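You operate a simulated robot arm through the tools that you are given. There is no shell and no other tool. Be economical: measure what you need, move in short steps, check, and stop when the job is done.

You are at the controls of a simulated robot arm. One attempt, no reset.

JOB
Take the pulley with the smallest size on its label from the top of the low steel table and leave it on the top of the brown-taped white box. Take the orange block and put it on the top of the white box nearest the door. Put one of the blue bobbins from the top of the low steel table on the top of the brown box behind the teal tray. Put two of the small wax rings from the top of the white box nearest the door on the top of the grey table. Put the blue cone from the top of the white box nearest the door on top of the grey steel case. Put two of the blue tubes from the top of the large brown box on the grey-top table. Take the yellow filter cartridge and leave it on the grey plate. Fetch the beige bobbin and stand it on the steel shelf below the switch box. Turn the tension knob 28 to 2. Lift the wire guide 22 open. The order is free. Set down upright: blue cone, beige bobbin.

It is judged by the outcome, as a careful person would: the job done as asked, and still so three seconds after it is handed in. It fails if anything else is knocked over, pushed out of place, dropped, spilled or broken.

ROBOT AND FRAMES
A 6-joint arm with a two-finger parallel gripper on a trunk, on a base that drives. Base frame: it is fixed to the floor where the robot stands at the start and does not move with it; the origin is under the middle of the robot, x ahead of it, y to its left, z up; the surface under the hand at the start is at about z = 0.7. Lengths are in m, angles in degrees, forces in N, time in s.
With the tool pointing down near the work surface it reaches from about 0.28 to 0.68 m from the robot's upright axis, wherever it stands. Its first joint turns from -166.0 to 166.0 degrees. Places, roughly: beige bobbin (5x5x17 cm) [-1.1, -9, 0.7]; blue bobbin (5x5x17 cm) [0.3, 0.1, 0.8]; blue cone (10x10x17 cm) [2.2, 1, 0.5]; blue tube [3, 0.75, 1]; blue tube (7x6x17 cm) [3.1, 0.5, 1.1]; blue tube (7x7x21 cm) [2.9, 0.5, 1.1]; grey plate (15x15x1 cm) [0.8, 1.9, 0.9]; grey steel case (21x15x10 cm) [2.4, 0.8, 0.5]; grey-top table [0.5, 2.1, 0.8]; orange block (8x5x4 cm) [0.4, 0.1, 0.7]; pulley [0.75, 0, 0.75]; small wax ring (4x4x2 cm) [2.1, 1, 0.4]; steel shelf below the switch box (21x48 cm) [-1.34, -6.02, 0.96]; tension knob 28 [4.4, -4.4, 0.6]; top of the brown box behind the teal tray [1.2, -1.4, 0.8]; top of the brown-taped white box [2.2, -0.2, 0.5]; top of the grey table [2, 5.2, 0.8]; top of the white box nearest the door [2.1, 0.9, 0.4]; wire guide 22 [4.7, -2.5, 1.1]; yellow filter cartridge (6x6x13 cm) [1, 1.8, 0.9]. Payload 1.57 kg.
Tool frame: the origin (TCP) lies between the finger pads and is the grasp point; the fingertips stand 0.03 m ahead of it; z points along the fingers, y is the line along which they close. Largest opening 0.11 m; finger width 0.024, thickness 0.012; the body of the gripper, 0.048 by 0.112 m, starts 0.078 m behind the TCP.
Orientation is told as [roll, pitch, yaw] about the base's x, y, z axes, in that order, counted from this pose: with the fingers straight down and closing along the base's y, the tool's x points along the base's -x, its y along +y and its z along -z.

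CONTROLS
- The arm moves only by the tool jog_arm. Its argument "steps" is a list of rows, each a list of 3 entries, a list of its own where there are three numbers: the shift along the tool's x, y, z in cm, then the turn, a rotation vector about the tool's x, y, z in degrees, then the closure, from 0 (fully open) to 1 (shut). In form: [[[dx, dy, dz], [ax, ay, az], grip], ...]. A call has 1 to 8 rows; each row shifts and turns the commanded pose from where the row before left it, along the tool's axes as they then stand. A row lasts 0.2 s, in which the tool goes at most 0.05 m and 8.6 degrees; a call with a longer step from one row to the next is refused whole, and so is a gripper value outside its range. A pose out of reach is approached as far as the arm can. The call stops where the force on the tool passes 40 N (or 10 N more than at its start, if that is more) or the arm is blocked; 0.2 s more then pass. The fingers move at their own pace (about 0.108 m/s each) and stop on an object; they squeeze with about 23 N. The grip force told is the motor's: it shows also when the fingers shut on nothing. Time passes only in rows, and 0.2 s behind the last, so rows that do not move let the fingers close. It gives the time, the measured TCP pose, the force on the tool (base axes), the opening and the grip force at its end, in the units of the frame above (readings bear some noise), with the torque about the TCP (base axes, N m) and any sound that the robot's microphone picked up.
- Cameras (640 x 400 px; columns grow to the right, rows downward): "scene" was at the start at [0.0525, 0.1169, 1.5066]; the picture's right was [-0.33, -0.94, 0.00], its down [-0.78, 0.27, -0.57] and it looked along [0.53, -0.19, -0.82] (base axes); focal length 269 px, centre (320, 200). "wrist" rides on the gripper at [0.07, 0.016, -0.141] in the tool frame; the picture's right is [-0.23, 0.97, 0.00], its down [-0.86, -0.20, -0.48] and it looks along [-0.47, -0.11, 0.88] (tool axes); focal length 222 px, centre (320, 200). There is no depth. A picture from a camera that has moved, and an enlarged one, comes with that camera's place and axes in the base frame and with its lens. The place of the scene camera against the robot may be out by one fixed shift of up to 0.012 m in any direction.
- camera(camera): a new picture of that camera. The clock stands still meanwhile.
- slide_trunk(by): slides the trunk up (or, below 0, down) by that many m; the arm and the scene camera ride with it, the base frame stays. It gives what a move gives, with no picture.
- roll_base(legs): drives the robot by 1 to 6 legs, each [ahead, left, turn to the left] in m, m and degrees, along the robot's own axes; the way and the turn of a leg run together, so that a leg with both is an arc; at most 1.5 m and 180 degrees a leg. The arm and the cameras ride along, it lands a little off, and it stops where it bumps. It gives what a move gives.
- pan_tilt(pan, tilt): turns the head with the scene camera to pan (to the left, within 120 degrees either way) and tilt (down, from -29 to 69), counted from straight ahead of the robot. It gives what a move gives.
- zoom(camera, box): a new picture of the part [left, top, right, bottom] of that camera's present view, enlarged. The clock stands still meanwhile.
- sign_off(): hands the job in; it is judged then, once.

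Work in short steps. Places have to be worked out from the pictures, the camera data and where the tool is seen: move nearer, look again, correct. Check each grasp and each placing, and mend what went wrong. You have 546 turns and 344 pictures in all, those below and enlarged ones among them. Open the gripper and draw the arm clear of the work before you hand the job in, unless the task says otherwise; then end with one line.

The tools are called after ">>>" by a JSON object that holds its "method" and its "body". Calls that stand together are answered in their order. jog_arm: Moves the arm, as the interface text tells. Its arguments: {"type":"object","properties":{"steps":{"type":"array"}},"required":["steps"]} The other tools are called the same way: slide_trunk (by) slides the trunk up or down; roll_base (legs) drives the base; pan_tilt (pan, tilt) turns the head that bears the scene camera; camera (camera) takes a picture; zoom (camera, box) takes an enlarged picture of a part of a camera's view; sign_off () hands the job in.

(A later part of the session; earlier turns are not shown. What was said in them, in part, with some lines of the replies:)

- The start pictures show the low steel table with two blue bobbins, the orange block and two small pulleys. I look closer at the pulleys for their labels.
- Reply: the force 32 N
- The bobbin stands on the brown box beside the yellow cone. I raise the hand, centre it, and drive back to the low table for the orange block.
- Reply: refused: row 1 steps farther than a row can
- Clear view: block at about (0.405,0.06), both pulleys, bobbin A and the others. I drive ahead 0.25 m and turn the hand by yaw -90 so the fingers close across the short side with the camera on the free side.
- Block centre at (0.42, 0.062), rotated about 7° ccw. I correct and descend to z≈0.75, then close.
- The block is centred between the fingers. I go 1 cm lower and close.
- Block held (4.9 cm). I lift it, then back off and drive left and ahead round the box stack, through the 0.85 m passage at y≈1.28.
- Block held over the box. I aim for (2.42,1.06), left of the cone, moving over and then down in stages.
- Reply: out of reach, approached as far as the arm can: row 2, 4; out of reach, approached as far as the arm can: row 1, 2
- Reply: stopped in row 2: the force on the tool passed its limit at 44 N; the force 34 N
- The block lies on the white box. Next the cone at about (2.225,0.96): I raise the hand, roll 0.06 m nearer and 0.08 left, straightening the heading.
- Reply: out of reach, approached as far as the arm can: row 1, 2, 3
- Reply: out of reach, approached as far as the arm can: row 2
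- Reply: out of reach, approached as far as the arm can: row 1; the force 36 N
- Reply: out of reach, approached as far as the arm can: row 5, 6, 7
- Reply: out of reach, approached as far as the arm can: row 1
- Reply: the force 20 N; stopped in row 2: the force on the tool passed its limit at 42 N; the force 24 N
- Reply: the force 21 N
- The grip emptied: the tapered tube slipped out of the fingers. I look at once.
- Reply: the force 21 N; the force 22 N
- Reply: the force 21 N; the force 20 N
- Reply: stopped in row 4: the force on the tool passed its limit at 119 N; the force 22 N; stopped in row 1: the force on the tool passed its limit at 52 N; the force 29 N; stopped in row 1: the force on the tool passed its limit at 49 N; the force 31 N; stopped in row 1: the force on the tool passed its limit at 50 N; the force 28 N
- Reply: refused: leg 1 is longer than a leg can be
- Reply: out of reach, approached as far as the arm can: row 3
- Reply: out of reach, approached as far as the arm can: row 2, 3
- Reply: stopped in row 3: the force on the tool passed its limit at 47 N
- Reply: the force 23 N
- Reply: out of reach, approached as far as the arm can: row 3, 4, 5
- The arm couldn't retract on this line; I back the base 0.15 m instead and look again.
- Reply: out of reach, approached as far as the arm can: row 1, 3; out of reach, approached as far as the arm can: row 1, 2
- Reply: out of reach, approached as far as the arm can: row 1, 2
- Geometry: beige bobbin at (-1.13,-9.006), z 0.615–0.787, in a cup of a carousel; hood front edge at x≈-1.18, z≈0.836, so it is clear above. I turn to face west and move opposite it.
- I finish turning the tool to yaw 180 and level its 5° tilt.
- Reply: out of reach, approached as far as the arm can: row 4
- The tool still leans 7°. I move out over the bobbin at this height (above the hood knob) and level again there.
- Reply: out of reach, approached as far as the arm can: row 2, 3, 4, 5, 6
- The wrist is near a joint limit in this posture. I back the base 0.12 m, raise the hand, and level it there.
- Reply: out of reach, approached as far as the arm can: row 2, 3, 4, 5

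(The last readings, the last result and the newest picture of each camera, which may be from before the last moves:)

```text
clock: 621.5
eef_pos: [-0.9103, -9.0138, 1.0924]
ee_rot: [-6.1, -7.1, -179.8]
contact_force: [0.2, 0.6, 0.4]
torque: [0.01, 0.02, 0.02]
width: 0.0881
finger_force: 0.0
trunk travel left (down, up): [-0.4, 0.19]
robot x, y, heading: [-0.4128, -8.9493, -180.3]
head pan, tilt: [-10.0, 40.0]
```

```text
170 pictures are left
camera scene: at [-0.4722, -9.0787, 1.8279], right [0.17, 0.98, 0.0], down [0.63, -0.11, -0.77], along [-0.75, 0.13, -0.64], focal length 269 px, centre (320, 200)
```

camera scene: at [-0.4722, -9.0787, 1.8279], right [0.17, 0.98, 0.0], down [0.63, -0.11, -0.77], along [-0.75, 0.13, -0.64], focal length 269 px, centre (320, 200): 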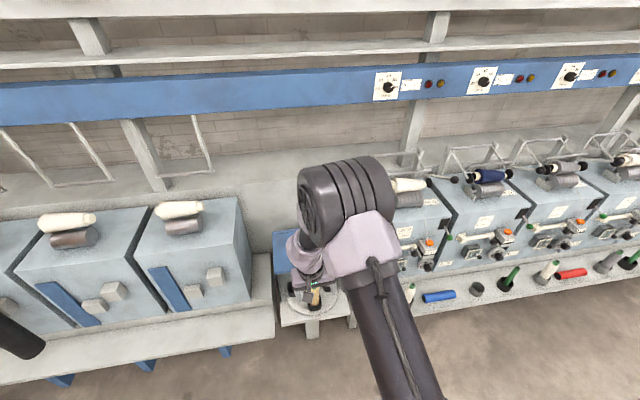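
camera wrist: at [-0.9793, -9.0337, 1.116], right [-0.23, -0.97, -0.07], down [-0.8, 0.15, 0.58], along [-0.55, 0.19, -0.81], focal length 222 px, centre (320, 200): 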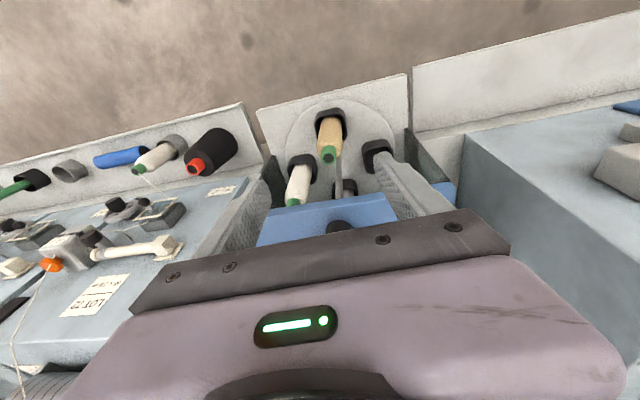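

The posture blocks the last 7° of levelling, leaning the wrist away from the hood — harmless, if I keep the same tool orientation for grasp and placing. I roll forward so the TCP comes above the bobbin.

>>> {"method": "roll_base", "body": {"legs": [[0.21, 0, 0]]}}

>>> {"method": "jog_arm", "body": {"steps": [[[0, 0, 3], [0, 0, 0], 0.2], [[0, 0, 3], [0, 0, 0], 0.2], [[0, 0, 3], [0, 0, 0], 0.2]]}}

>>> {"method": "camera", "body": {"camera": "wrist"}}

```text
clock: 623.1
eef_pos: [-1.1163, -9.0124, 1.0911]
ee_rot: [-6.1, -6.9, 180.0]
contact_force: [0.0, -0.1, -0.3]
torque: [0.02, 0.03, 0.0]
width: 0.0881
finger_force: 0.0
trunk travel left (down, up): [-0.4, 0.19]
robot x, y, heading: [-0.6182, -8.9546, 179.7]
head pan, tilt: [-10.0, 40.0]
```

```text
clock: 623.9
eef_pos: [-1.1277, -9.0039, 1.0049]
ee_rot: [-6.1, -7.1, 179.9]
contact_force: [-0.1, 0.1, -0.1]
torque: [-0.03, 0.0, 0.01]
width: 0.0878
finger_force: 0.1
trunk travel left (down, up): [-0.4, 0.19]
robot x, y, heading: [-0.6157, -8.951, 179.8]
head pan, tilt: [-10.0, 40.0]
```

```text
169 pictures are left
camera wrist: at [-1.0415, -9.0342, 1.1342], right [-0.24, -0.97, -0.08], down [-0.79, 0.15, 0.6], along [-0.57, 0.2, -0.8], focal length 222 px, centre (320, 200)
```

wrist: 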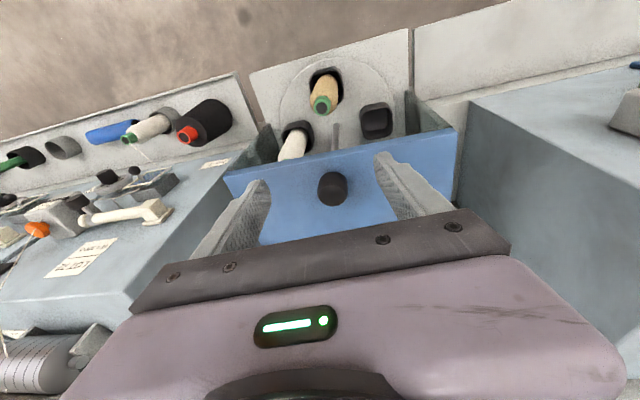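

Wrist view puts the bobbin at (-1.113,-8.992). I correct laterally and descend vertically to z≈0.86, then look.

>>> {"method": "jog_arm", "body": {"steps": [[[1.5, -1.2, 0], [0, 0, 0], 0.2], [[0.44, 0.4, 3.6], [0, 0, 0], 0.2], [[0.44, 0.4, 3.6], [0, 0, 0], 0.2], [[0.44, 0.4, 3.6], [0, 0, 0], 0.2], [[0.44, 0.4, 3.6], [0, 0, 0], 0.2]]}}

>>> {"method": "camera", "body": {"camera": "wrist"}}

>>> {"method": "camera", "body": {"camera": "scene"}}

```text
clock: 625.1
eef_pos: [-1.1125, -8.9926, 0.8556]
ee_rot: [-6.1, -6.9, 179.8]
contact_force: [0.1, 0.4, -0.2]
torque: [0.0, 0.01, -0.01]
width: 0.0881
finger_force: 0.0
trunk travel left (down, up): [-0.4, 0.19]
robot x, y, heading: [-0.6159, -8.9536, 179.8]
head pan, tilt: [-10.0, 40.0]
```

```text
168 pictures are left
camera wrist: at [-1.0258, -9.0231, 0.9854], right [-0.24, -0.97, -0.08], down [-0.79, 0.15, 0.6], along [-0.57, 0.2, -0.8], focal length 222 px, centre (320, 200)
```

wrist: 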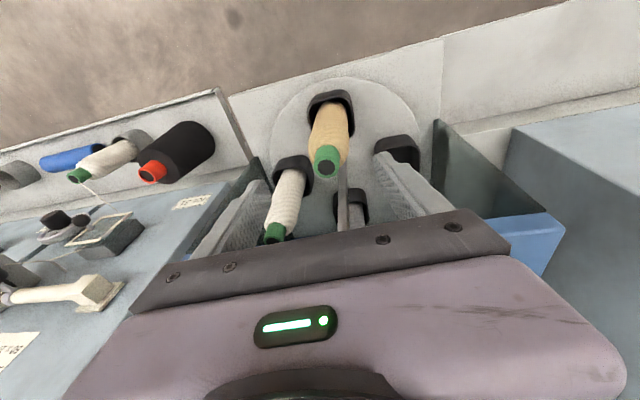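

```text
167 pictures are left
camera scene: at [-0.6765, -9.0783, 1.828], right [0.18, 0.98, 0.0], down [0.63, -0.11, -0.77], along [-0.75, 0.14, -0.64], focal length 269 px, centre (320, 200)
```

scene: 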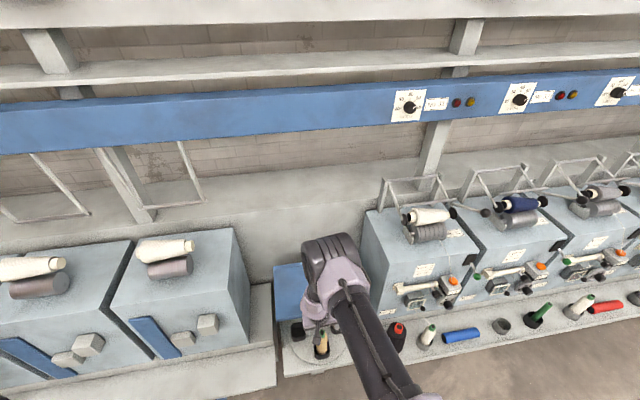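

Two views put the bobbin top at (-1.112,-8.995,0.815) — right under the TCP. I descend to 0.76 and check before closing.

>>> {"method": "jog_arm", "body": {"steps": [[[0.39, 0.35, 3.15], [0, 0, 0], 0.2], [[0.39, 0.35, 3.15], [0, 0, 0], 0.2], [[0.37, 0.33, 3], [0, 0, 0], 0.2]]}}

>>> {"method": "camera", "body": {"camera": "wrist"}}

```text
clock: 625.9
eef_pos: [-1.1121, -8.9933, 0.7633]
ee_rot: [-6.1, -7.1, 179.9]
contact_force: [0.4, 0.5, -0.6]
torque: [-0.01, 0.02, -0.03]
width: 0.088
finger_force: 0.0
trunk travel left (down, up): [-0.4, 0.19]
robot x, y, heading: [-0.6156, -8.9558, 179.8]
head pan, tilt: [-10.0, 40.0]
```

```text
166 pictures are left
camera wrist: at [-1.0255, -9.0232, 0.892], right [-0.24, -0.97, -0.08], down [-0.79, 0.15, 0.6], along [-0.57, 0.2, -0.8], focal length 222 px, centre (320, 200)
```

wrist: 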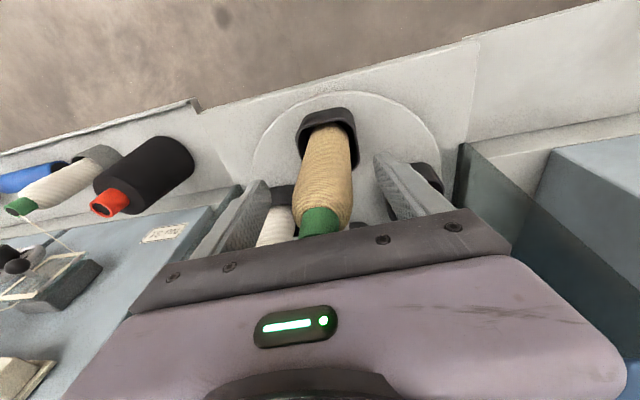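

The bobbin is between the fingers. I close and check.

>>> {"method": "jog_arm", "body": {"steps": [[[0, 0, 0], [0, 0, 0], 0.6], [[0, 0, 0], [0, 0, 0], 0.9], [[0, 0, 0], [0, 0, 0], 0.9], [[0, 0, 0], [0, 0, 0], 0.9]]}}

>>> {"method": "camera", "body": {"camera": "wrist"}}

```text
clock: 626.9
eef_pos: [-1.1112, -8.9924, 0.7626]
ee_rot: [-6.1, -7.0, 179.8]
contact_force: [0.1, -0.3, 0.6]
torque: [-0.07, -0.01, 0.02]
width: 0.0458
finger_force: 23.0
trunk travel left (down, up): [-0.4, 0.19]
robot x, y, heading: [-0.6166, -8.9561, 179.9]
head pan, tilt: [-10.0, 40.0]
```

```text
165 pictures are left
camera wrist: at [-1.0253, -9.0232, 0.8923], right [-0.24, -0.97, -0.08], down [-0.79, 0.15, 0.6], along [-0.57, 0.2, -0.8], focal length 222 px, centre (320, 200)
```

wrist: 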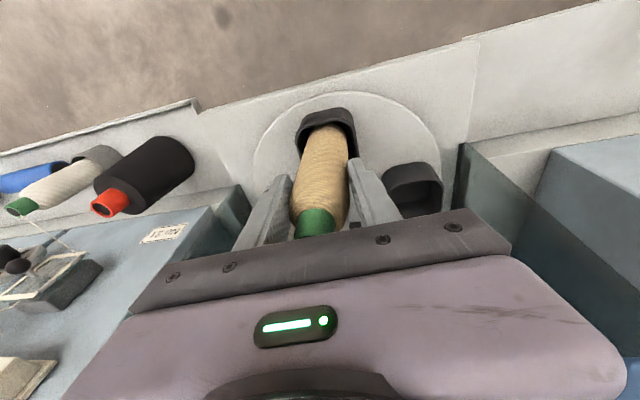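

Gripped at 4.6 cm. I lift it vertically out of the cup.

>>> {"method": "jog_arm", "body": {"steps": [[[-0.25, -0.22, -2], [0, 0, 0], 0.9], [[-0.37, -0.33, -3], [0, 0, 0], 0.9], [[-0.49, -0.44, -4], [0, 0, 0], 0.9], [[-0.49, -0.44, -4], [0, 0, 0], 0.9], [[-0.49, -0.44, -4], [0, 0, 0], 0.9]]}}

>>> {"method": "camera", "body": {"camera": "wrist"}}

```text
clock: 628.1
eef_pos: [-1.1109, -8.9934, 0.9353]
ee_rot: [-6.2, -7.0, 179.8]
contact_force: [0.5, -0.2, -1.3]
torque: [0.02, 0.03, -0.02]
width: 0.0426
finger_force: 23.2
trunk travel left (down, up): [-0.4, 0.19]
robot x, y, heading: [-0.6165, -8.9523, 179.9]
head pan, tilt: [-10.0, 40.0]
```

```text
164 pictures are left
camera wrist: at [-1.0237, -9.0229, 1.0648], right [-0.24, -0.97, -0.08], down [-0.79, 0.15, 0.6], along [-0.57, 0.2, -0.8], focal length 222 px, centre (320, 200)
```

wrist: 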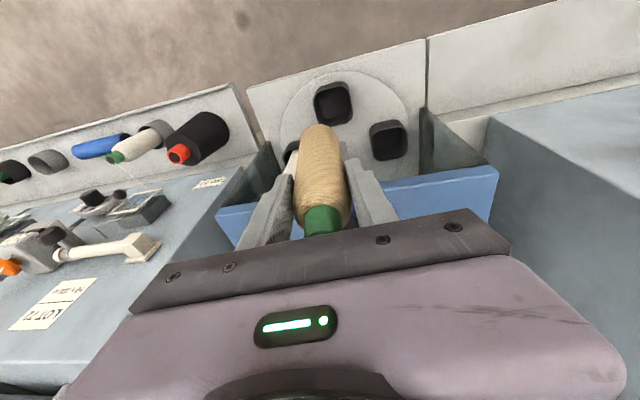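

The bobbin is held. I raise the trunk, back off and strafe north toward the shelf.

>>> {"method": "slide_trunk", "body": {"by": 0.18}}

>>> {"method": "roll_base", "body": {"legs": [[-0.2, 0, 0], [0, -1.1, 0], [0, -1.1, 0]]}}

>>> {"method": "pan_tilt", "body": {"pan": -40, "tilt": 35}}

>>> {"method": "camera", "body": {"camera": "scene"}}

>>> {"method": "camera", "body": {"camera": "wrist"}}

```text
clock: 630.1
eef_pos: [-1.1113, -8.9925, 1.1153]
ee_rot: [-6.1, -7.0, 179.9]
contact_force: [0.3, 1.0, -0.9]
torque: [0.01, 0.02, 0.02]
width: 0.0424
finger_force: 22.8
trunk travel left (down, up): [-0.58, 0.01]
robot x, y, heading: [-0.6178, -8.9501, 179.8]
head pan, tilt: [-10.0, 40.0]
```

```text
clock: 642.2
eef_pos: [-0.8642, -6.7854, 1.1161]
ee_rot: [-6.1, -7.0, 178.8]
contact_force: [0.1, 0.8, -0.8]
torque: [-0.03, 0.02, 0.03]
width: 0.0424
finger_force: 22.5
trunk travel left (down, up): [-0.58, 0.01]
robot x, y, heading: [-0.368, -6.7578, 178.7]
head pan, tilt: [-10.0, 40.0]
```

```text
clock: 643.1
eef_pos: [-0.8635, -6.7858, 1.116]
ee_rot: [-6.1, -7.0, 178.8]
contact_force: [-0.1, -0.4, -1.2]
torque: [-0.02, -0.03, -0.01]
width: 0.0425
finger_force: 23.0
trunk travel left (down, up): [-0.58, 0.01]
robot x, y, heading: [-0.3676, -6.7543, 178.8]
head pan, tilt: [-40.0, 35.0]
```

```text
163 pictures are left
camera scene: at [-0.4141, -6.8385, 2.0155], right [0.66, 0.75, 0.0], down [0.43, -0.38, -0.82], along [-0.62, 0.54, -0.57], focal length 269 px, centre (320, 200)
```

scene: 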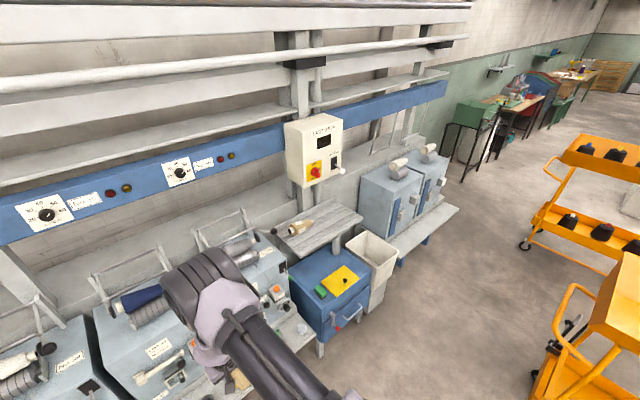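

```text
162 pictures are left
camera wrist: at [-0.7783, -6.8182, 1.2442], right [-0.26, -0.96, -0.08], down [-0.78, 0.16, 0.6], along [-0.56, 0.21, -0.8], focal length 222 px, centre (320, 200)
```

wrist: 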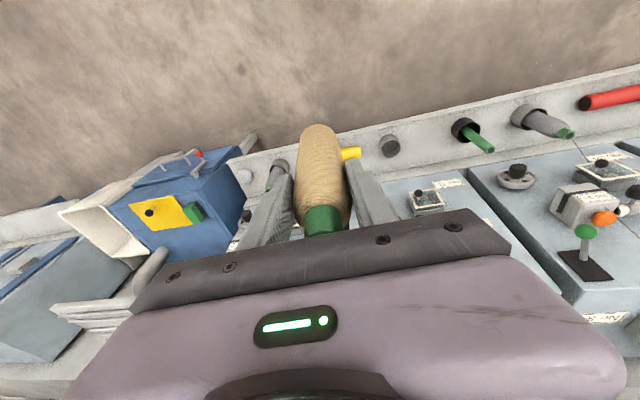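

Shelf front edge x≈-1.245, free part y≈-6.0…-5.78; the switch box hangs above it (z>1.23). I zoom to judge how far the box projects.

>>> {"method": "zoom", "body": {"camera": "scene", "box": [250, 100, 410, 270]}}

```text
2.35 times, centred on (330, 185) of scene
camera zoom: at [-0.4141, -6.8385, 2.0155], right [0.66, 0.75, 0.0], down [0.43, -0.38, -0.82], along [-0.62, 0.54, -0.57], focal length 633 px, centre (296, 235)
```

zoom: 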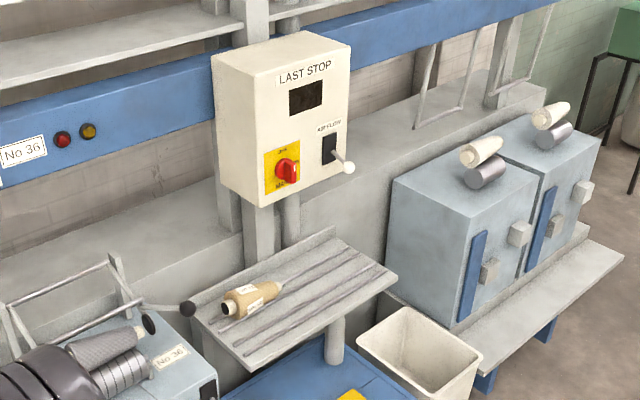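

I estimate the switch box front at x≈-1.34, bottom z≈1.29, with a red knob at y≈-6.04 and a lever at y≈-5.86; so I will place at (-1.285,-5.95), near the front of the shelf. I drive to about (-0.57,-5.92) and look.

>>> {"method": "roll_base", "body": {"legs": [[0.18, 0, 0], [0, -0.8, 1.2]]}}

>>> {"method": "pan_tilt", "body": {"pan": 15, "tilt": 40}}

>>> {"method": "camera", "body": {"camera": "scene"}}

>>> {"method": "camera", "body": {"camera": "wrist"}}

```text
clock: 648.5
eef_pos: [-1.0331, -5.9944, 1.1165]
ee_rot: [-6.1, -7.0, -179.2]
contact_force: [-0.6, 0.1, -0.5]
torque: [-0.01, -0.01, -0.03]
width: 0.0426
finger_force: 23.2
trunk travel left (down, up): [-0.58, 0.01]
robot x, y, heading: [-0.5398, -5.9486, -179.0]
head pan, tilt: [-40.0, 35.0]
```

```text
clock: 649.8
eef_pos: [-1.034, -5.9945, 1.1146]
ee_rot: [-6.0, -7.0, -179.1]
contact_force: [0.3, -0.4, 0.3]
torque: [0.01, 0.01, 0.02]
width: 0.0425
finger_force: 23.0
trunk travel left (down, up): [-0.58, 0.01]
robot x, y, heading: [-0.5378, -5.9445, -179.4]
head pan, tilt: [15.0, 40.0]
```

```text
160 pictures are left
camera scene: at [-0.5961, -6.1099, 2.008], right [-0.27, 0.96, 0.0], down [0.62, 0.17, -0.77], along [-0.74, -0.21, -0.64], focal length 269 px, centre (320, 200)
```

scene: 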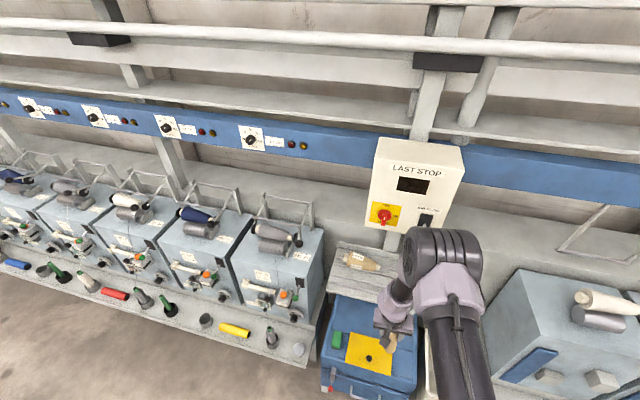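

```text
159 pictures are left
camera wrist: at [-0.9472, -6.0236, 1.2442], right [-0.23, -0.97, -0.08], down [-0.79, 0.14, 0.6], along [-0.57, 0.19, -0.8], focal length 222 px, centre (320, 200)
```

wrist: 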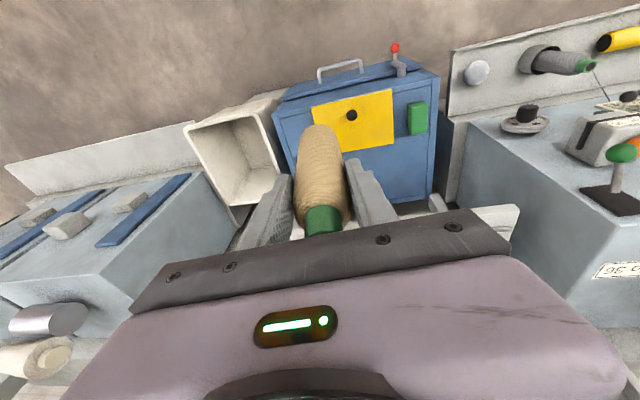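

The elbow now stands far forward and would meet the switch box; lowering the trunk will fold the elbow back. I zoom once to fix the switch box's front, then re-posture away from it.

>>> {"method": "zoom", "body": {"camera": "scene", "box": [320, 130, 480, 310]}}

```text
2.22 times, centred on (400, 220) of scene
camera zoom: at [-0.5961, -6.1099, 2.008], right [-0.27, 0.96, 0.0], down [0.62, 0.17, -0.77], along [-0.74, -0.21, -0.64], focal length 598 px, centre (142, 156)
```

zoom: 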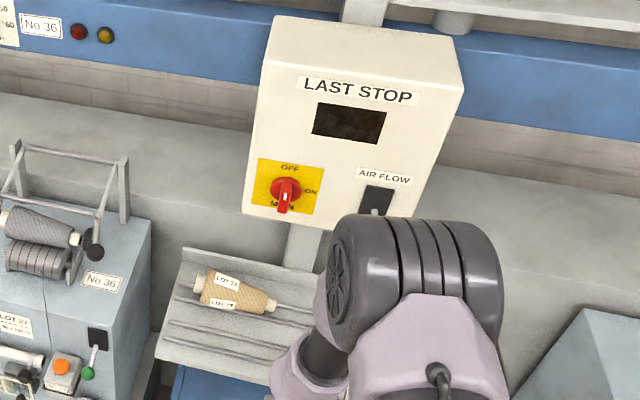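

Switch box front x=-1.348, bottom z≈1.28; red knob y≈-6.08, lever ball (-1.28,-5.93,1.33). I will place at (-1.285,-5.82), clear of both. First I fold the elbow back: back off, lower the trunk and raise the hand in turn.

>>> {"method": "roll_base", "body": {"legs": [[-0.1, 0, 0]]}}

>>> {"method": "slide_trunk", "body": {"by": -0.2}}

>>> {"method": "jog_arm", "body": {"steps": [[[-0.49, -0.44, -4], [0, 0, 0], 0.9], [[-0.49, -0.44, -4], [0, 0, 0], 0.9], [[-0.49, -0.44, -4], [0, 0, 0], 0.9], [[-0.49, -0.44, -4], [0, 0, 0], 0.9], [[-0.49, -0.44, -4], [0, 0, 0], 0.9]]}}

>>> {"method": "slide_trunk", "body": {"by": -0.2}}

>>> {"method": "camera", "body": {"camera": "scene"}}

```text
clock: 650.9
eef_pos: [-0.932, -5.9922, 1.1147]
ee_rot: [-6.1, -7.0, -179.2]
contact_force: [-0.8, -0.6, -0.8]
torque: [-0.01, 0.01, -0.03]
width: 0.0423
finger_force: 22.9
trunk travel left (down, up): [-0.58, 0.01]
robot x, y, heading: [-0.4391, -5.947, -179.3]
head pan, tilt: [15.0, 40.0]
```

```text
clock: 653.1
eef_pos: [-0.9325, -5.9926, 0.9151]
ee_rot: [-6.1, -7.0, -179.3]
contact_force: [0.1, 0.0, -1.3]
torque: [-0.01, 0.02, 0.01]
width: 0.0425
finger_force: 22.6
trunk travel left (down, up): [-0.38, 0.21]
robot x, y, heading: [-0.4402, -5.9461, -179.4]
head pan, tilt: [15.0, 40.0]
```

```text
clock: 654.3
eef_pos: [-0.9243, -5.991, 1.1109]
ee_rot: [-6.8, -7.7, -179.3]
contact_force: [0.4, -0.1, -1.3]
torque: [0.03, -0.02, 0.0]
width: 0.0425
finger_force: 22.8
out of reach, approached as far as the arm can: row 5
trunk travel left (down, up): [-0.38, 0.21]
robot x, y, heading: [-0.4382, -5.9439, -179.6]
head pan, tilt: [15.0, 40.0]
```

```text
clock: 656.5
eef_pos: [-0.9251, -5.9918, 0.9102]
ee_rot: [-6.8, -7.7, -179.3]
contact_force: [-0.3, 0.2, -1.5]
torque: [0.01, -0.02, 0.0]
width: 0.0427
finger_force: 23.3
trunk travel left (down, up): [-0.18, 0.41]
robot x, y, heading: [-0.4378, -5.9449, -179.4]
head pan, tilt: [15.0, 40.0]
```

```text
157 pictures are left
camera scene: at [-0.4945, -6.1086, 1.6081], right [-0.27, 0.96, 0.0], down [0.62, 0.17, -0.77], along [-0.74, -0.21, -0.64], focal length 269 px, centre (320, 200)
```

scene: 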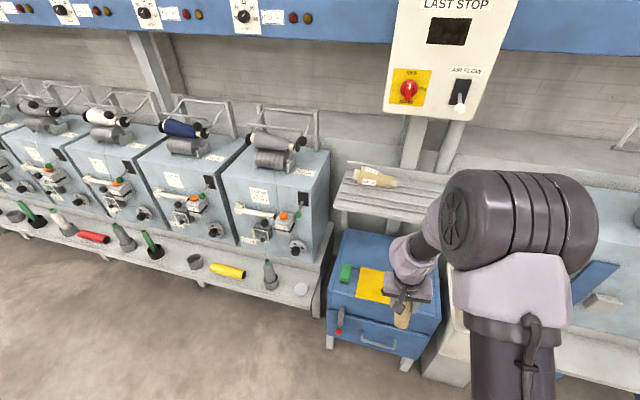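

The elbow sits back better when the arm is stretched. I raise the trunk 0.2 and stretch the hand 15 cm forward (still in front of the shelf) to see the posture.

>>> {"method": "slide_trunk", "body": {"by": 0.24}}

>>> {"method": "jog_arm", "body": {"steps": [[[-3.5, 0.4, 0.4], [0, 0, 0], 0.9], [[-3.5, 0.4, 0.4], [0, 0, 0], 0.9], [[-3.5, 0.4, 0.4], [0, 0, 0], 0.9], [[-3.5, 0.4, 0.4], [0, 0, 0], 0.9]]}}

>>> {"method": "camera", "body": {"camera": "scene"}}

```text
clock: 659.0
eef_pos: [-0.9258, -5.9911, 1.1496]
ee_rot: [-6.8, -7.7, -179.3]
contact_force: [-0.3, 0.0, -1.8]
torque: [-0.02, -0.02, -0.04]
width: 0.0426
finger_force: 22.9
trunk travel left (down, up): [-0.42, 0.17]
robot x, y, heading: [-0.4387, -5.9452, -179.3]
head pan, tilt: [15.0, 40.0]
```

```text
clock: 660.0
eef_pos: [-0.9959, -6.0011, 1.1037]
ee_rot: [-8.1, -9.3, -179.0]
contact_force: [-0.6, -0.5, -0.9]
torque: [0.01, -0.04, 0.01]
width: 0.0424
finger_force: 23.1
out of reach, approached as far as the arm can: row 1, 2, 3, 4
trunk travel left (down, up): [-0.42, 0.17]
robot x, y, heading: [-0.4414, -5.9489, -179.4]
head pan, tilt: [15.0, 40.0]
```

```text
156 pictures are left
camera scene: at [-0.4954, -6.1088, 1.8479], right [-0.27, 0.96, 0.0], down [0.62, 0.17, -0.77], along [-0.74, -0.21, -0.64], focal length 269 px, centre (320, 200)
```

scene: 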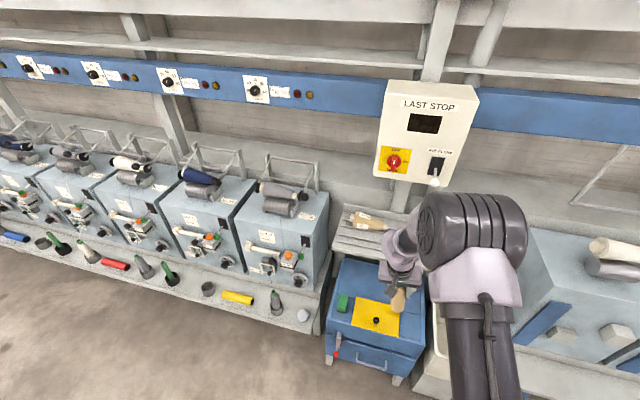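

The elbow trails ~7 cm behind and ~9 cm north of the TCP; at y≈-5.81 it will pass beside the switch box. I raise 2 cm, roll ahead 0.12, strafe right 0.19, and look.

>>> {"method": "slide_trunk", "body": {"by": 0.03}}

>>> {"method": "roll_base", "body": {"legs": [[0.11, 0, -0.6], [0, -0.185, 0]]}}

>>> {"method": "camera", "body": {"camera": "scene"}}

>>> {"method": "camera", "body": {"camera": "wrist"}}

```text
clock: 660.7
eef_pos: [-0.9953, -6.001, 1.1352]
ee_rot: [-8.2, -9.3, -179.0]
contact_force: [0.5, -0.8, -1.1]
torque: [-0.04, 0.02, 0.06]
width: 0.0425
finger_force: 23.0
trunk travel left (down, up): [-0.45, 0.14]
robot x, y, heading: [-0.441, -5.9458, -179.6]
head pan, tilt: [15.0, 40.0]
```

```text
clock: 663.0
eef_pos: [-1.1017, -5.8075, 1.1363]
ee_rot: [-8.1, -9.3, -179.6]
contact_force: [-0.2, 0.6, -0.8]
torque: [-0.04, 0.03, -0.02]
width: 0.0426
finger_force: 23.0
trunk travel left (down, up): [-0.45, 0.14]
robot x, y, heading: [-0.5428, -5.7596, 180.0]
head pan, tilt: [15.0, 40.0]
```

```text
155 pictures are left
camera scene: at [-0.6028, -5.9207, 1.8781], right [-0.26, 0.97, 0.0], down [0.62, 0.17, -0.77], along [-0.74, -0.2, -0.64], focal length 269 px, centre (320, 200)
```

scene: 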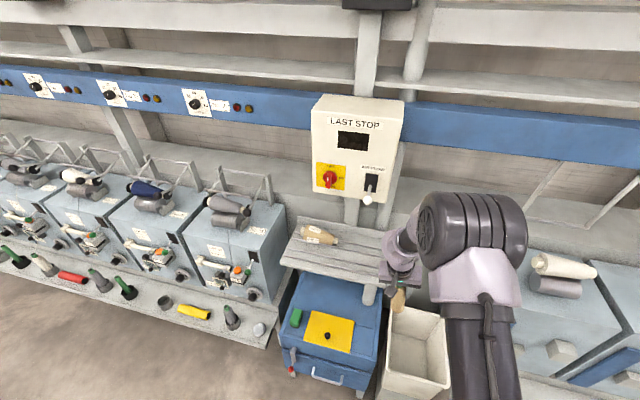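

```text
154 pictures are left
camera wrist: at [-1.0101, -5.8419, 1.2603], right [-0.24, -0.97, -0.1], down [-0.76, 0.13, 0.63], along [-0.6, 0.23, -0.77], focal length 222 px, centre (320, 200)
```

wrist: 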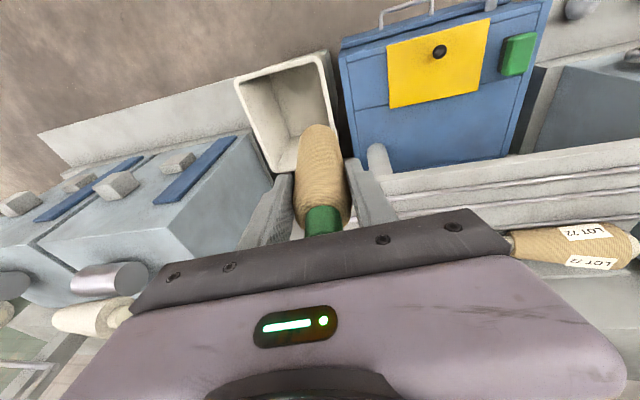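

Shelf end at y≈-5.77, lever ball at (-1.266,-5.946,1.343), box north edge y≈-5.865: at y=-5.825 the hand and elbow clear them by ~5 cm. I roll 0.1 m ahead, then check.

>>> {"method": "roll_base", "body": {"legs": [[0.1, 0.02, 0]]}}

>>> {"method": "camera", "body": {"camera": "scene"}}

>>> {"method": "camera", "body": {"camera": "wrist"}}

```text
clock: 664.2
eef_pos: [-1.201, -5.8281, 1.1348]
ee_rot: [-8.2, -9.3, -179.7]
contact_force: [-0.7, 0.1, -1.2]
torque: [0.01, -0.01, -0.01]
width: 0.0425
finger_force: 23.6
trunk travel left (down, up): [-0.45, 0.14]
robot x, y, heading: [-0.6443, -5.7837, 179.8]
head pan, tilt: [15.0, 40.0]
```

```text
153 pictures are left
camera scene: at [-0.7025, -5.9422, 1.878], right [-0.26, 0.97, 0.0], down [0.62, 0.17, -0.77], along [-0.74, -0.2, -0.64], focal length 269 px, centre (320, 200)
```

scene: 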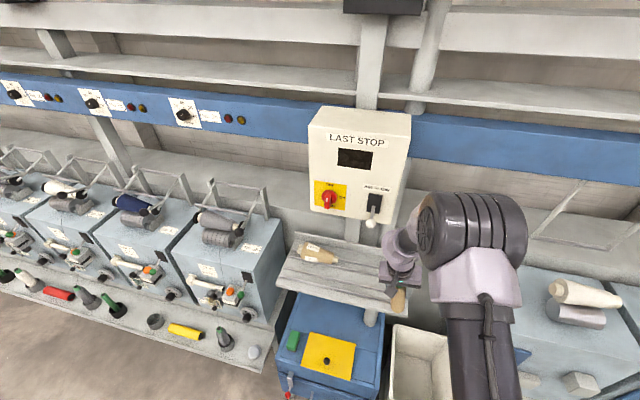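

```text
152 pictures are left
camera wrist: at [-1.1096, -5.8631, 1.2601], right [-0.24, -0.97, -0.1], down [-0.76, 0.13, 0.63], along [-0.6, 0.23, -0.77], focal length 222 px, centre (320, 200)
```

wrist: 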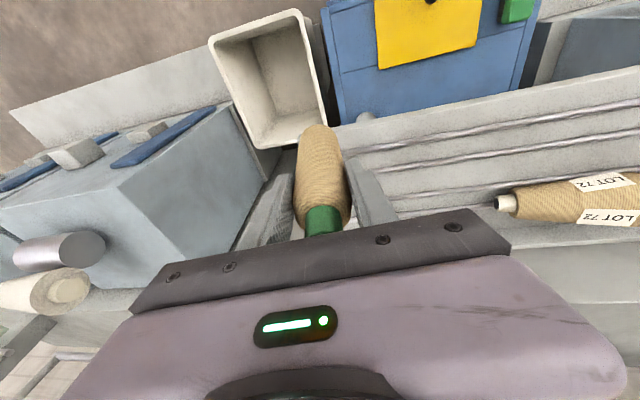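

I zoom to see the shelf's north end relative to the bobbin.

>>> {"method": "zoom", "body": {"camera": "scene", "box": [340, 190, 468, 330]}}

>>> {"method": "zoom", "body": {"camera": "wrist", "box": [200, 80, 420, 250]}}

```text
2.86 times, centred on (404, 260) of scene
camera zoom: at [-0.7025, -5.9422, 1.878], right [-0.26, 0.97, 0.0], down [0.62, 0.17, -0.77], along [-0.74, -0.2, -0.64], focal length 768 px, centre (80, 29)
```

zoom: 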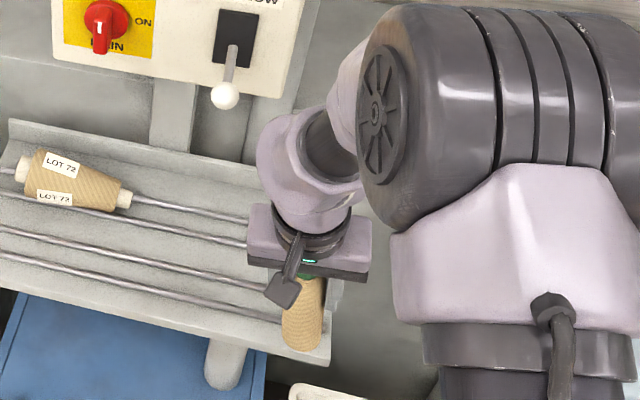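

```text
2.35 times, centred on (310, 165) of wrist
camera zoom: at [-1.1096, -5.8631, 1.2601], right [-0.24, -0.97, -0.1], down [-0.76, 0.13, 0.63], along [-0.6, 0.23, -0.77], focal length 523 px, centre (344, 282)
```

zoom: 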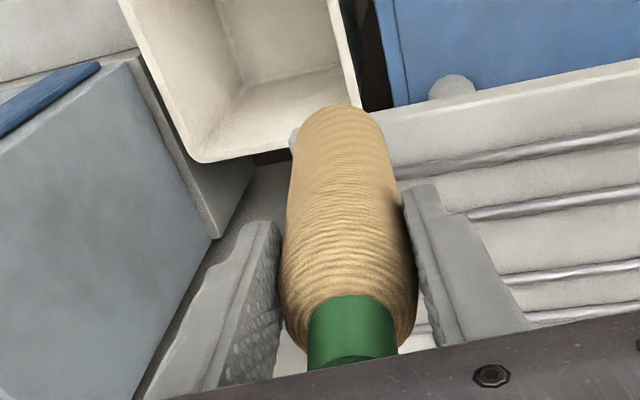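

Shelf end is y=-5.766; ribs at x≈-1.265 and -1.31, so standing at x≈-1.288 sits between them. I roll ahead 8 cm and slightly left.

>>> {"method": "roll_base", "body": {"legs": [[0.08, 0.008, 0]]}}

>>> {"method": "camera", "body": {"camera": "wrist"}}

>>> {"method": "zoom", "body": {"camera": "scene", "box": [340, 160, 520, 330]}}

```text
clock: 665.2
eef_pos: [-1.2813, -5.8348, 1.1356]
ee_rot: [-8.2, -9.4, -179.9]
contact_force: [0.3, -0.4, -1.1]
torque: [-0.01, -0.02, 0.0]
width: 0.0424
finger_force: 22.9
trunk travel left (down, up): [-0.45, 0.14]
robot x, y, heading: [-0.723, -5.7848, 179.9]
head pan, tilt: [15.0, 40.0]
```

```text
149 pictures are left
camera wrist: at [-1.1886, -5.8696, 1.2597], right [-0.24, -0.96, -0.1], down [-0.76, 0.13, 0.63], along [-0.6, 0.23, -0.77], focal length 222 px, centre (320, 200)
```

wrist: 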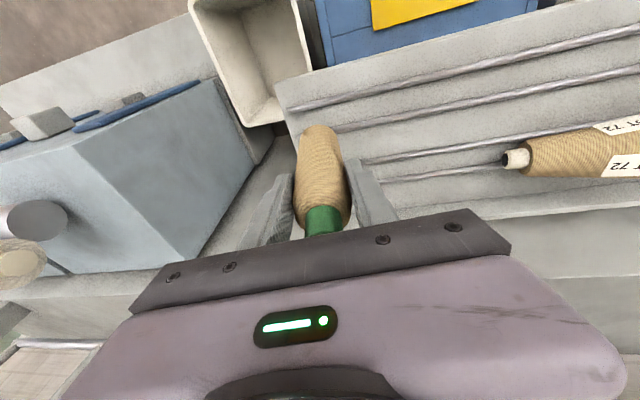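

```text
2.35 times, centred on (430, 245) of scene
camera zoom: at [-0.7821, -5.9497, 1.8779], right [-0.26, 0.97, 0.0], down [0.62, 0.16, -0.77], along [-0.74, -0.2, -0.64], focal length 633 px, centre (61, 94)
```

zoom: 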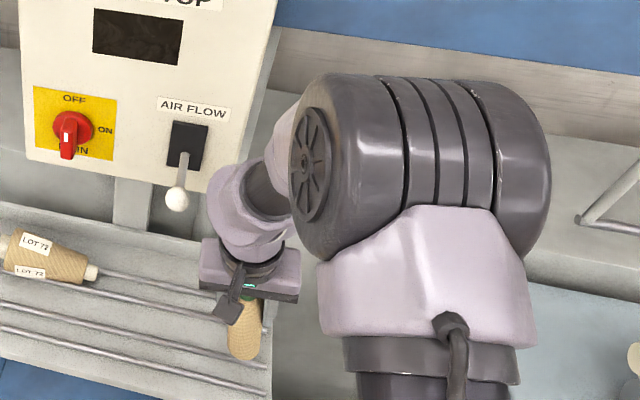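

Bobbin bottom is ~1.5–3 cm inside the shelf's north end, hand clear of the lever. I lower vertically 4 cm with the trunk, then by small arm steps.

>>> {"method": "slide_trunk", "body": {"by": -0.04}}

>>> {"method": "jog_arm", "body": {"steps": [[[0.08, 0.07, 0.5], [0, 0, 0], 0.9], [[0.08, 0.07, 0.5], [0, 0, 0], 0.9]]}}

>>> {"method": "jog_arm", "body": {"steps": [[[0.06, 0.06, 0.4], [0, 0, 0], 0.9]]}}

>>> {"method": "jog_arm", "body": {"steps": [[[0.06, 0.06, 0.4], [0, 0, 0], 0.9]]}}

```text
clock: 666.1
eef_pos: [-1.2792, -5.834, 1.095]
ee_rot: [-8.2, -9.3, -179.9]
contact_force: [-0.6, 1.0, -2.0]
torque: [0.01, -0.02, 0.02]
width: 0.0426
finger_force: 23.5
trunk travel left (down, up): [-0.41, 0.18]
robot x, y, heading: [-0.7217, -5.7865, 179.7]
head pan, tilt: [15.0, 40.0]
```

```text
clock: 666.7
eef_pos: [-1.2804, -5.834, 1.086]
ee_rot: [-8.2, -9.3, -179.8]
contact_force: [0.2, 0.2, -1.2]
torque: [-0.02, 0.01, -0.01]
width: 0.0426
finger_force: 22.7
trunk travel left (down, up): [-0.41, 0.18]
robot x, y, heading: [-0.7249, -5.7883, 179.8]
head pan, tilt: [15.0, 40.0]
```

```text
clock: 667.1
eef_pos: [-1.2787, -5.8338, 1.0822]
ee_rot: [-8.2, -9.4, -179.8]
contact_force: [2.2, -1.4, 4.6]
torque: [-0.02, -0.06, 0.0]
width: 0.0425
finger_force: 23.3
trunk travel left (down, up): [-0.41, 0.18]
robot x, y, heading: [-0.7259, -5.7895, 179.9]
head pan, tilt: [15.0, 40.0]
```

```text
clock: 667.5
eef_pos: [-1.2793, -5.8342, 1.0772]
ee_rot: [-8.2, -9.1, -179.9]
contact_force: [6.4, 0.1, 8.7]
torque: [0.05, -0.8, -0.14]
width: 0.0428
finger_force: 22.6
trunk travel left (down, up): [-0.41, 0.18]
robot x, y, heading: [-0.726, -5.7911, 179.6]
head pan, tilt: [15.0, 40.0]
```

Contact is beginning. One more small step, then I look at how it sits.

>>> {"method": "jog_arm", "body": {"steps": [[[0.04, 0.04, 0.3], [0, 0, 0], 0.9]]}}

>>> {"method": "camera", "body": {"camera": "wrist"}}

>>> {"method": "zoom", "body": {"camera": "scene", "box": [360, 220, 460, 330]}}

```text
clock: 667.9
eef_pos: [-1.2783, -5.8344, 1.0759]
ee_rot: [-8.1, -9.5, -179.9]
contact_force: [3.9, 1.6, 22.2]
torque: [0.37, -0.33, -0.09]
width: 0.0423
finger_force: 23.1
trunk travel left (down, up): [-0.41, 0.18]
robot x, y, heading: [-0.7242, -5.7912, 179.7]
head pan, tilt: [15.0, 40.0]
```

```text
147 pictures are left
camera wrist: at [-1.1868, -5.8688, 1.2008], right [-0.24, -0.96, -0.1], down [-0.76, 0.13, 0.64], along [-0.6, 0.23, -0.77], focal length 222 px, centre (320, 200)
```

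wrist: 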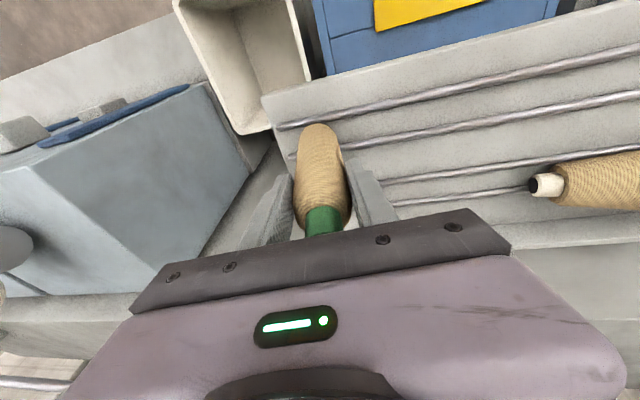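

```text
3.64 times, centred on (410, 275) of scene
camera zoom: at [-0.7771, -5.9489, 1.8384], right [-0.26, 0.97, 0.0], down [0.62, 0.16, -0.77], along [-0.74, -0.2, -0.64], focal length 978 px, centre (-7, -73)
```

zoom: 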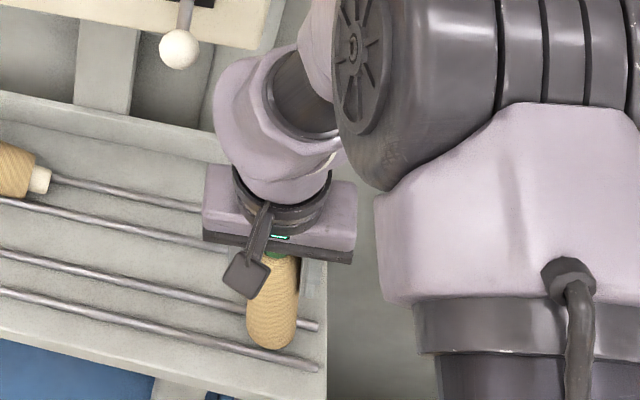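

It rests across the ribs, about centred between two of them. I open slightly and look.

>>> {"method": "jog_arm", "body": {"steps": [[[0, 0, 0], [0, 0, 0], 0.58], [[0, 0, 0], [0, 0, 0], 0.54], [[0, 0, 0], [0, 0, 0], 0.5]]}}

>>> {"method": "camera", "body": {"camera": "wrist"}}

>>> {"method": "zoom", "body": {"camera": "scene", "box": [360, 220, 460, 330]}}

```text
clock: 668.7
eef_pos: [-1.2801, -5.8343, 1.0738]
ee_rot: [-8.2, -9.3, -179.8]
contact_force: [-0.1, -0.1, 0.9]
torque: [0.03, 0.02, -0.02]
width: 0.0552
finger_force: 0.1
trunk travel left (down, up): [-0.41, 0.18]
robot x, y, heading: [-0.7261, -5.7888, 179.7]
head pan, tilt: [15.0, 40.0]
```

```text
145 pictures are left
camera wrist: at [-1.1883, -5.8693, 1.1991], right [-0.24, -0.96, -0.1], down [-0.76, 0.13, 0.63], along [-0.6, 0.23, -0.77], focal length 222 px, centre (320, 200)
```

wrist: 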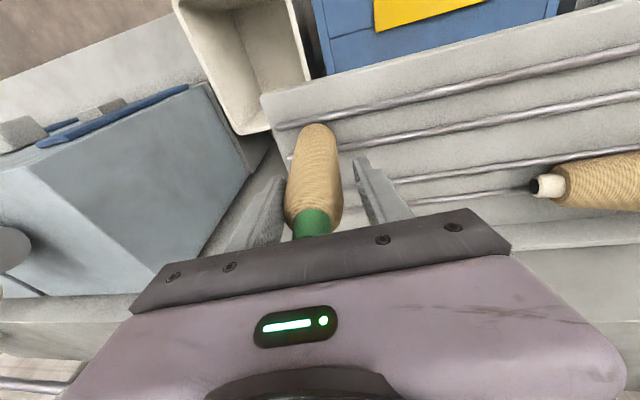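

```text
3.64 times, centred on (410, 275) of scene
camera zoom: at [-0.7802, -5.9495, 1.838], right [-0.26, 0.97, 0.0], down [0.62, 0.16, -0.77], along [-0.74, -0.2, -0.64], focal length 978 px, centre (-7, -73)
```

zoom: 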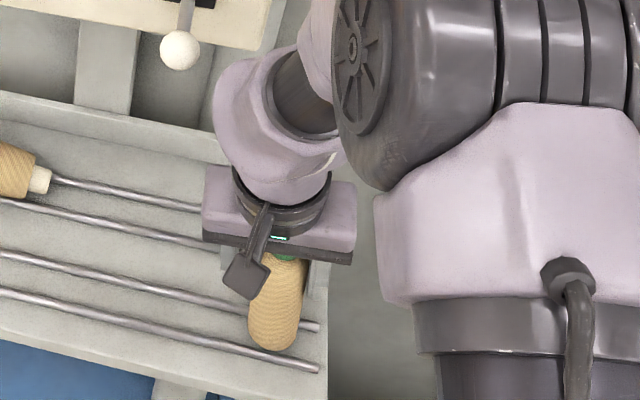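

It stands free between the fingers. I open wider and rise vertically with the trunk.

>>> {"method": "jog_arm", "body": {"steps": [[[0, 0, 0], [0, 0, 0], 0.3], [[0, 0, 0], [0, 0, 0], 0.1], [[0, 0, 0], [0, 0, 0], 0.1]]}}

>>> {"method": "camera", "body": {"camera": "wrist"}}

>>> {"method": "slide_trunk", "body": {"by": 0.06}}

>>> {"method": "camera", "body": {"camera": "wrist"}}

```text
clock: 669.5
eef_pos: [-1.2802, -5.8342, 1.0735]
ee_rot: [-8.2, -9.3, -179.9]
contact_force: [0.1, -0.2, 0.2]
torque: [-0.02, -0.05, 0.01]
width: 0.0993
finger_force: 0.0
trunk travel left (down, up): [-0.41, 0.18]
robot x, y, heading: [-0.7238, -5.788, 179.9]
head pan, tilt: [15.0, 40.0]
```

```text
143 pictures are left
camera wrist: at [-1.1884, -5.8693, 1.1992], right [-0.24, -0.96, -0.1], down [-0.76, 0.13, 0.63], along [-0.6, 0.23, -0.77], focal length 222 px, centre (320, 200)
```

wrist: 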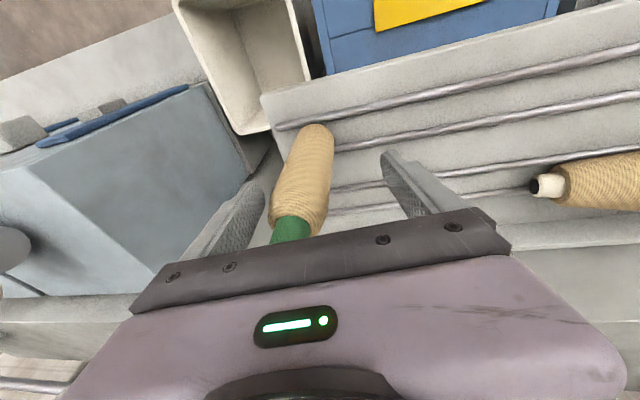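

```text
clock: 670.5
eef_pos: [-1.2802, -5.8335, 1.1354]
ee_rot: [-8.2, -9.3, -179.9]
contact_force: [-0.4, 0.0, -0.1]
torque: [-0.01, 0.0, 0.01]
width: 0.0989
finger_force: 0.1
trunk travel left (down, up): [-0.47, 0.12]
robot x, y, heading: [-0.7206, -5.7866, 179.9]
head pan, tilt: [15.0, 40.0]
```

```text
142 pictures are left
camera wrist: at [-1.1885, -5.8693, 1.259], right [-0.24, -0.96, -0.1], down [-0.76, 0.13, 0.63], along [-0.6, 0.23, -0.77], focal length 222 px, centre (320, 200)
```

wrist: 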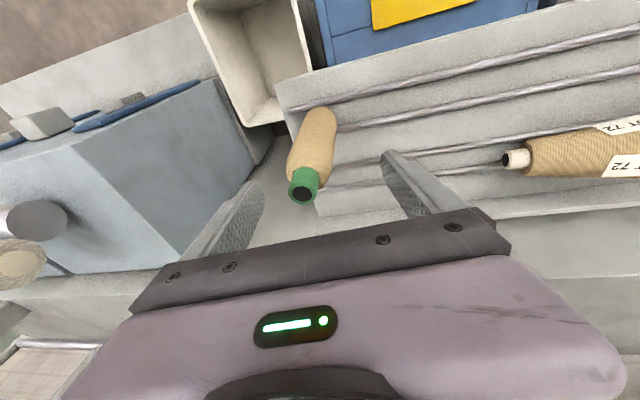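

Projection check: a vertical bobbin's top would appear at (298,200); it is at (303,187) — it stands upright. I rise further and back away.

>>> {"method": "slide_trunk", "body": {"by": 0.11}}

>>> {"method": "roll_base", "body": {"legs": [[-0.25, 0, 0]]}}

>>> {"method": "camera", "body": {"camera": "scene"}}

>>> {"method": "zoom", "body": {"camera": "scene", "box": [280, 180, 420, 300]}}

```text
clock: 671.9
eef_pos: [-1.2805, -5.8343, 1.2444]
ee_rot: [-8.1, -9.2, -179.9]
contact_force: [-0.2, 0.2, -0.5]
torque: [0.02, 0.04, 0.0]
width: 0.0988
finger_force: 0.1
trunk travel left (down, up): [-0.58, 0.01]
robot x, y, heading: [-0.7228, -5.7901, 180.0]
head pan, tilt: [15.0, 40.0]
```

```text
clock: 673.7
eef_pos: [-1.0291, -5.8354, 1.2443]
ee_rot: [-8.1, -9.3, -179.7]
contact_force: [0.5, -0.5, -0.2]
torque: [0.02, 0.0, 0.01]
width: 0.0988
finger_force: 0.1
trunk travel left (down, up): [-0.58, 0.01]
robot x, y, heading: [-0.4723, -5.7888, 179.9]
head pan, tilt: [15.0, 40.0]
```

```text
141 pictures are left
camera scene: at [-0.5286, -5.9503, 2.0079], right [-0.26, 0.97, 0.0], down [0.62, 0.17, -0.77], along [-0.74, -0.2, -0.64], focal length 269 px, centre (320, 200)
```

scene: 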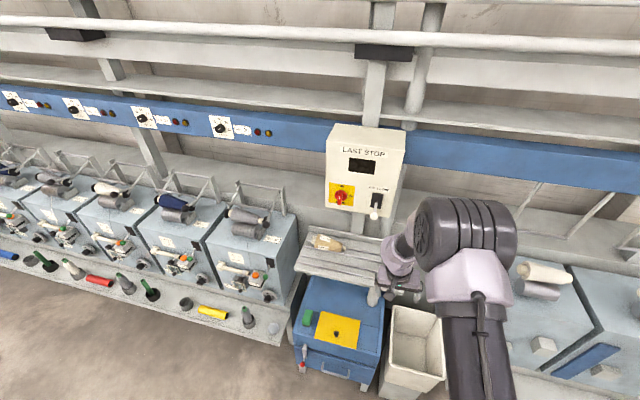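

```text
3.33 times, centred on (350, 240) of scene
camera zoom: at [-0.5286, -5.9503, 2.0079], right [-0.26, 0.97, 0.0], down [0.62, 0.17, -0.77], along [-0.74, -0.2, -0.64], focal length 896 px, centre (220, 67)
```

zoom: 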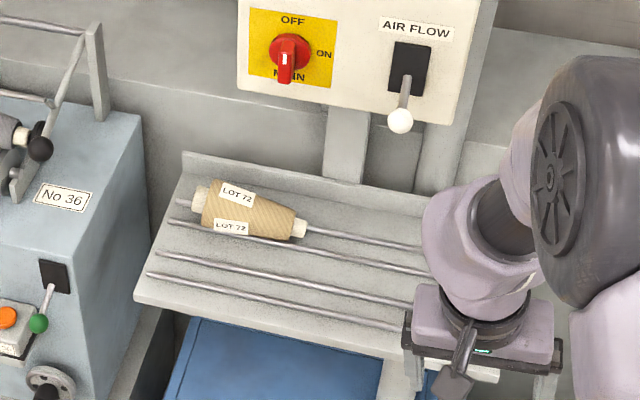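

The hand hides it. I strafe aside (south) 0.35 m and look.

>>> {"method": "roll_base", "body": {"legs": [[0, 0.35, 0]]}}

>>> {"method": "pan_tilt", "body": {"pan": -25, "tilt": 40}}

>>> {"method": "camera", "body": {"camera": "scene"}}

```text
clock: 676.0
eef_pos: [-1.0259, -6.1914, 1.2447]
ee_rot: [-8.2, -9.3, -179.1]
contact_force: [0.9, -0.3, 0.2]
torque: [0.0, -0.04, 0.02]
width: 0.0988
finger_force: 0.1
trunk travel left (down, up): [-0.58, 0.01]
robot x, y, heading: [-0.4675, -6.1384, -179.3]
head pan, tilt: [15.0, 40.0]
```

```text
clock: 677.1
eef_pos: [-1.0269, -6.192, 1.245]
ee_rot: [-8.2, -9.3, -179.0]
contact_force: [0.3, -0.4, 0.0]
torque: [0.0, 0.01, -0.01]
width: 0.0987
finger_force: 0.1
trunk travel left (down, up): [-0.58, 0.01]
robot x, y, heading: [-0.4669, -6.1361, -179.3]
head pan, tilt: [-25.0, 40.0]
```

```text
139 pictures are left
camera scene: at [-0.52, -6.241, 2.008], right [0.41, 0.91, 0.0], down [0.59, -0.26, -0.77], along [-0.7, 0.32, -0.64], focal length 269 px, centre (320, 200)
```

scene: 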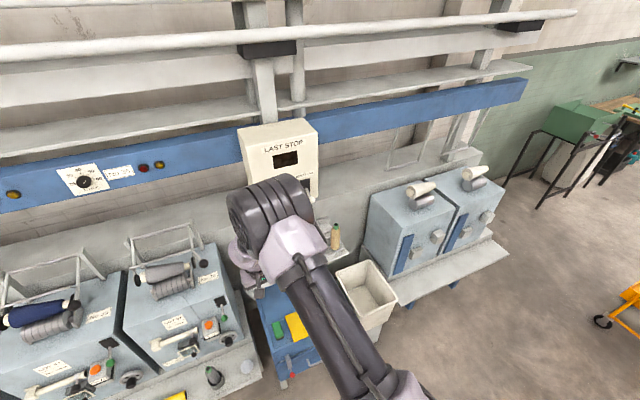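

>>> {"method": "zoom", "body": {"camera": "scene", "box": [290, 190, 390, 290]}}

```text
4.00 times, centred on (340, 240) of scene
camera zoom: at [-0.52, -6.241, 2.008], right [0.41, 0.91, 0.0], down [0.59, -0.26, -0.77], along [-0.7, 0.32, -0.64], focal length 1076 px, centre (240, 40)
```

zoom: 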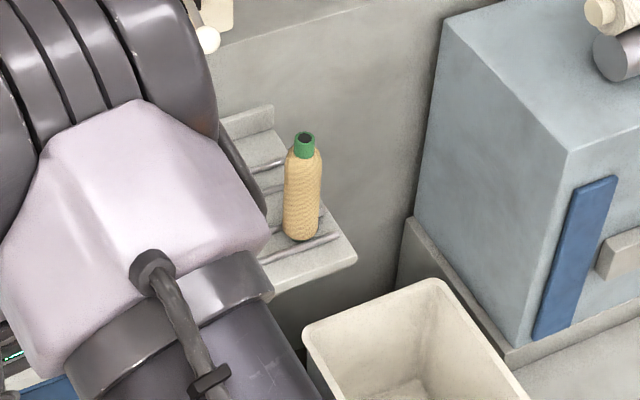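

The beige bobbin stands upright on the steel shelf. I back the arm a little further from the work, fully open, and hand in.

>>> {"method": "roll_base", "body": {"legs": [[-0.03, 0.25, 0]]}}

>>> {"method": "jog_arm", "body": {"steps": [[[0, 0, 0], [0, 0, 0], 0], [[0, 0, 0], [0, 0, 0], 0], [[0, 0, 0], [0, 0, 0], 0]]}}

>>> {"method": "zoom", "body": {"camera": "scene", "box": [290, 150, 450, 270]}}

```text
clock: 678.9
eef_pos: [-0.9937, -6.4422, 1.2447]
ee_rot: [-8.2, -9.3, -179.0]
contact_force: [0.6, 0.0, -0.8]
torque: [0.04, 0.0, 0.02]
width: 0.0991
finger_force: 0.0
trunk travel left (down, up): [-0.58, 0.01]
robot x, y, heading: [-0.4374, -6.3883, -179.0]
head pan, tilt: [-25.0, 40.0]
```

```text
clock: 679.7
eef_pos: [-0.9923, -6.4408, 1.2451]
ee_rot: [-8.1, -9.3, -178.8]
contact_force: [1.2, 0.0, -0.5]
torque: [0.0, 0.02, 0.02]
width: 0.1101
finger_force: 0.0
trunk travel left (down, up): [-0.58, 0.01]
robot x, y, heading: [-0.4351, -6.3882, -179.2]
head pan, tilt: [-25.0, 40.0]
```

```text
3.33 times, centred on (370, 210) of scene
camera zoom: at [-0.4873, -6.4901, 2.008], right [0.41, 0.91, 0.0], down [0.59, -0.26, -0.77], along [-0.7, 0.31, -0.64], focal length 896 px, centre (153, 167)
```

zoom: 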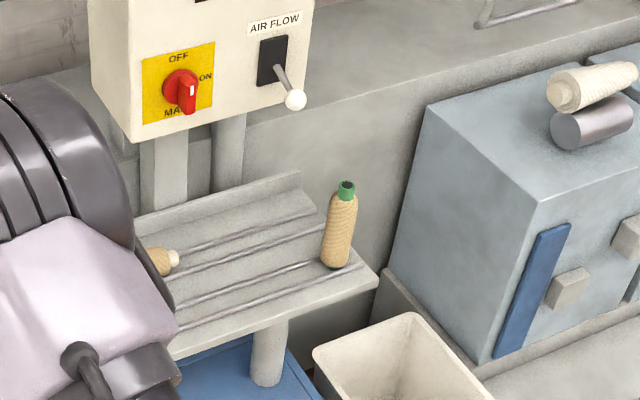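

All ten parts are done, and the switch and lever by the shelf are untouched. Handing in.

>>> {"method": "sign_off", "body": {}}

```text
The job is handed in.
```

All ten parts of the job are done and handed in. One thing went wrong on the way: the short blue tube slipped out of the gripper just above the grey-top table. It ended up standing upright beside the tray, and a close look showed nothing else disturbed.
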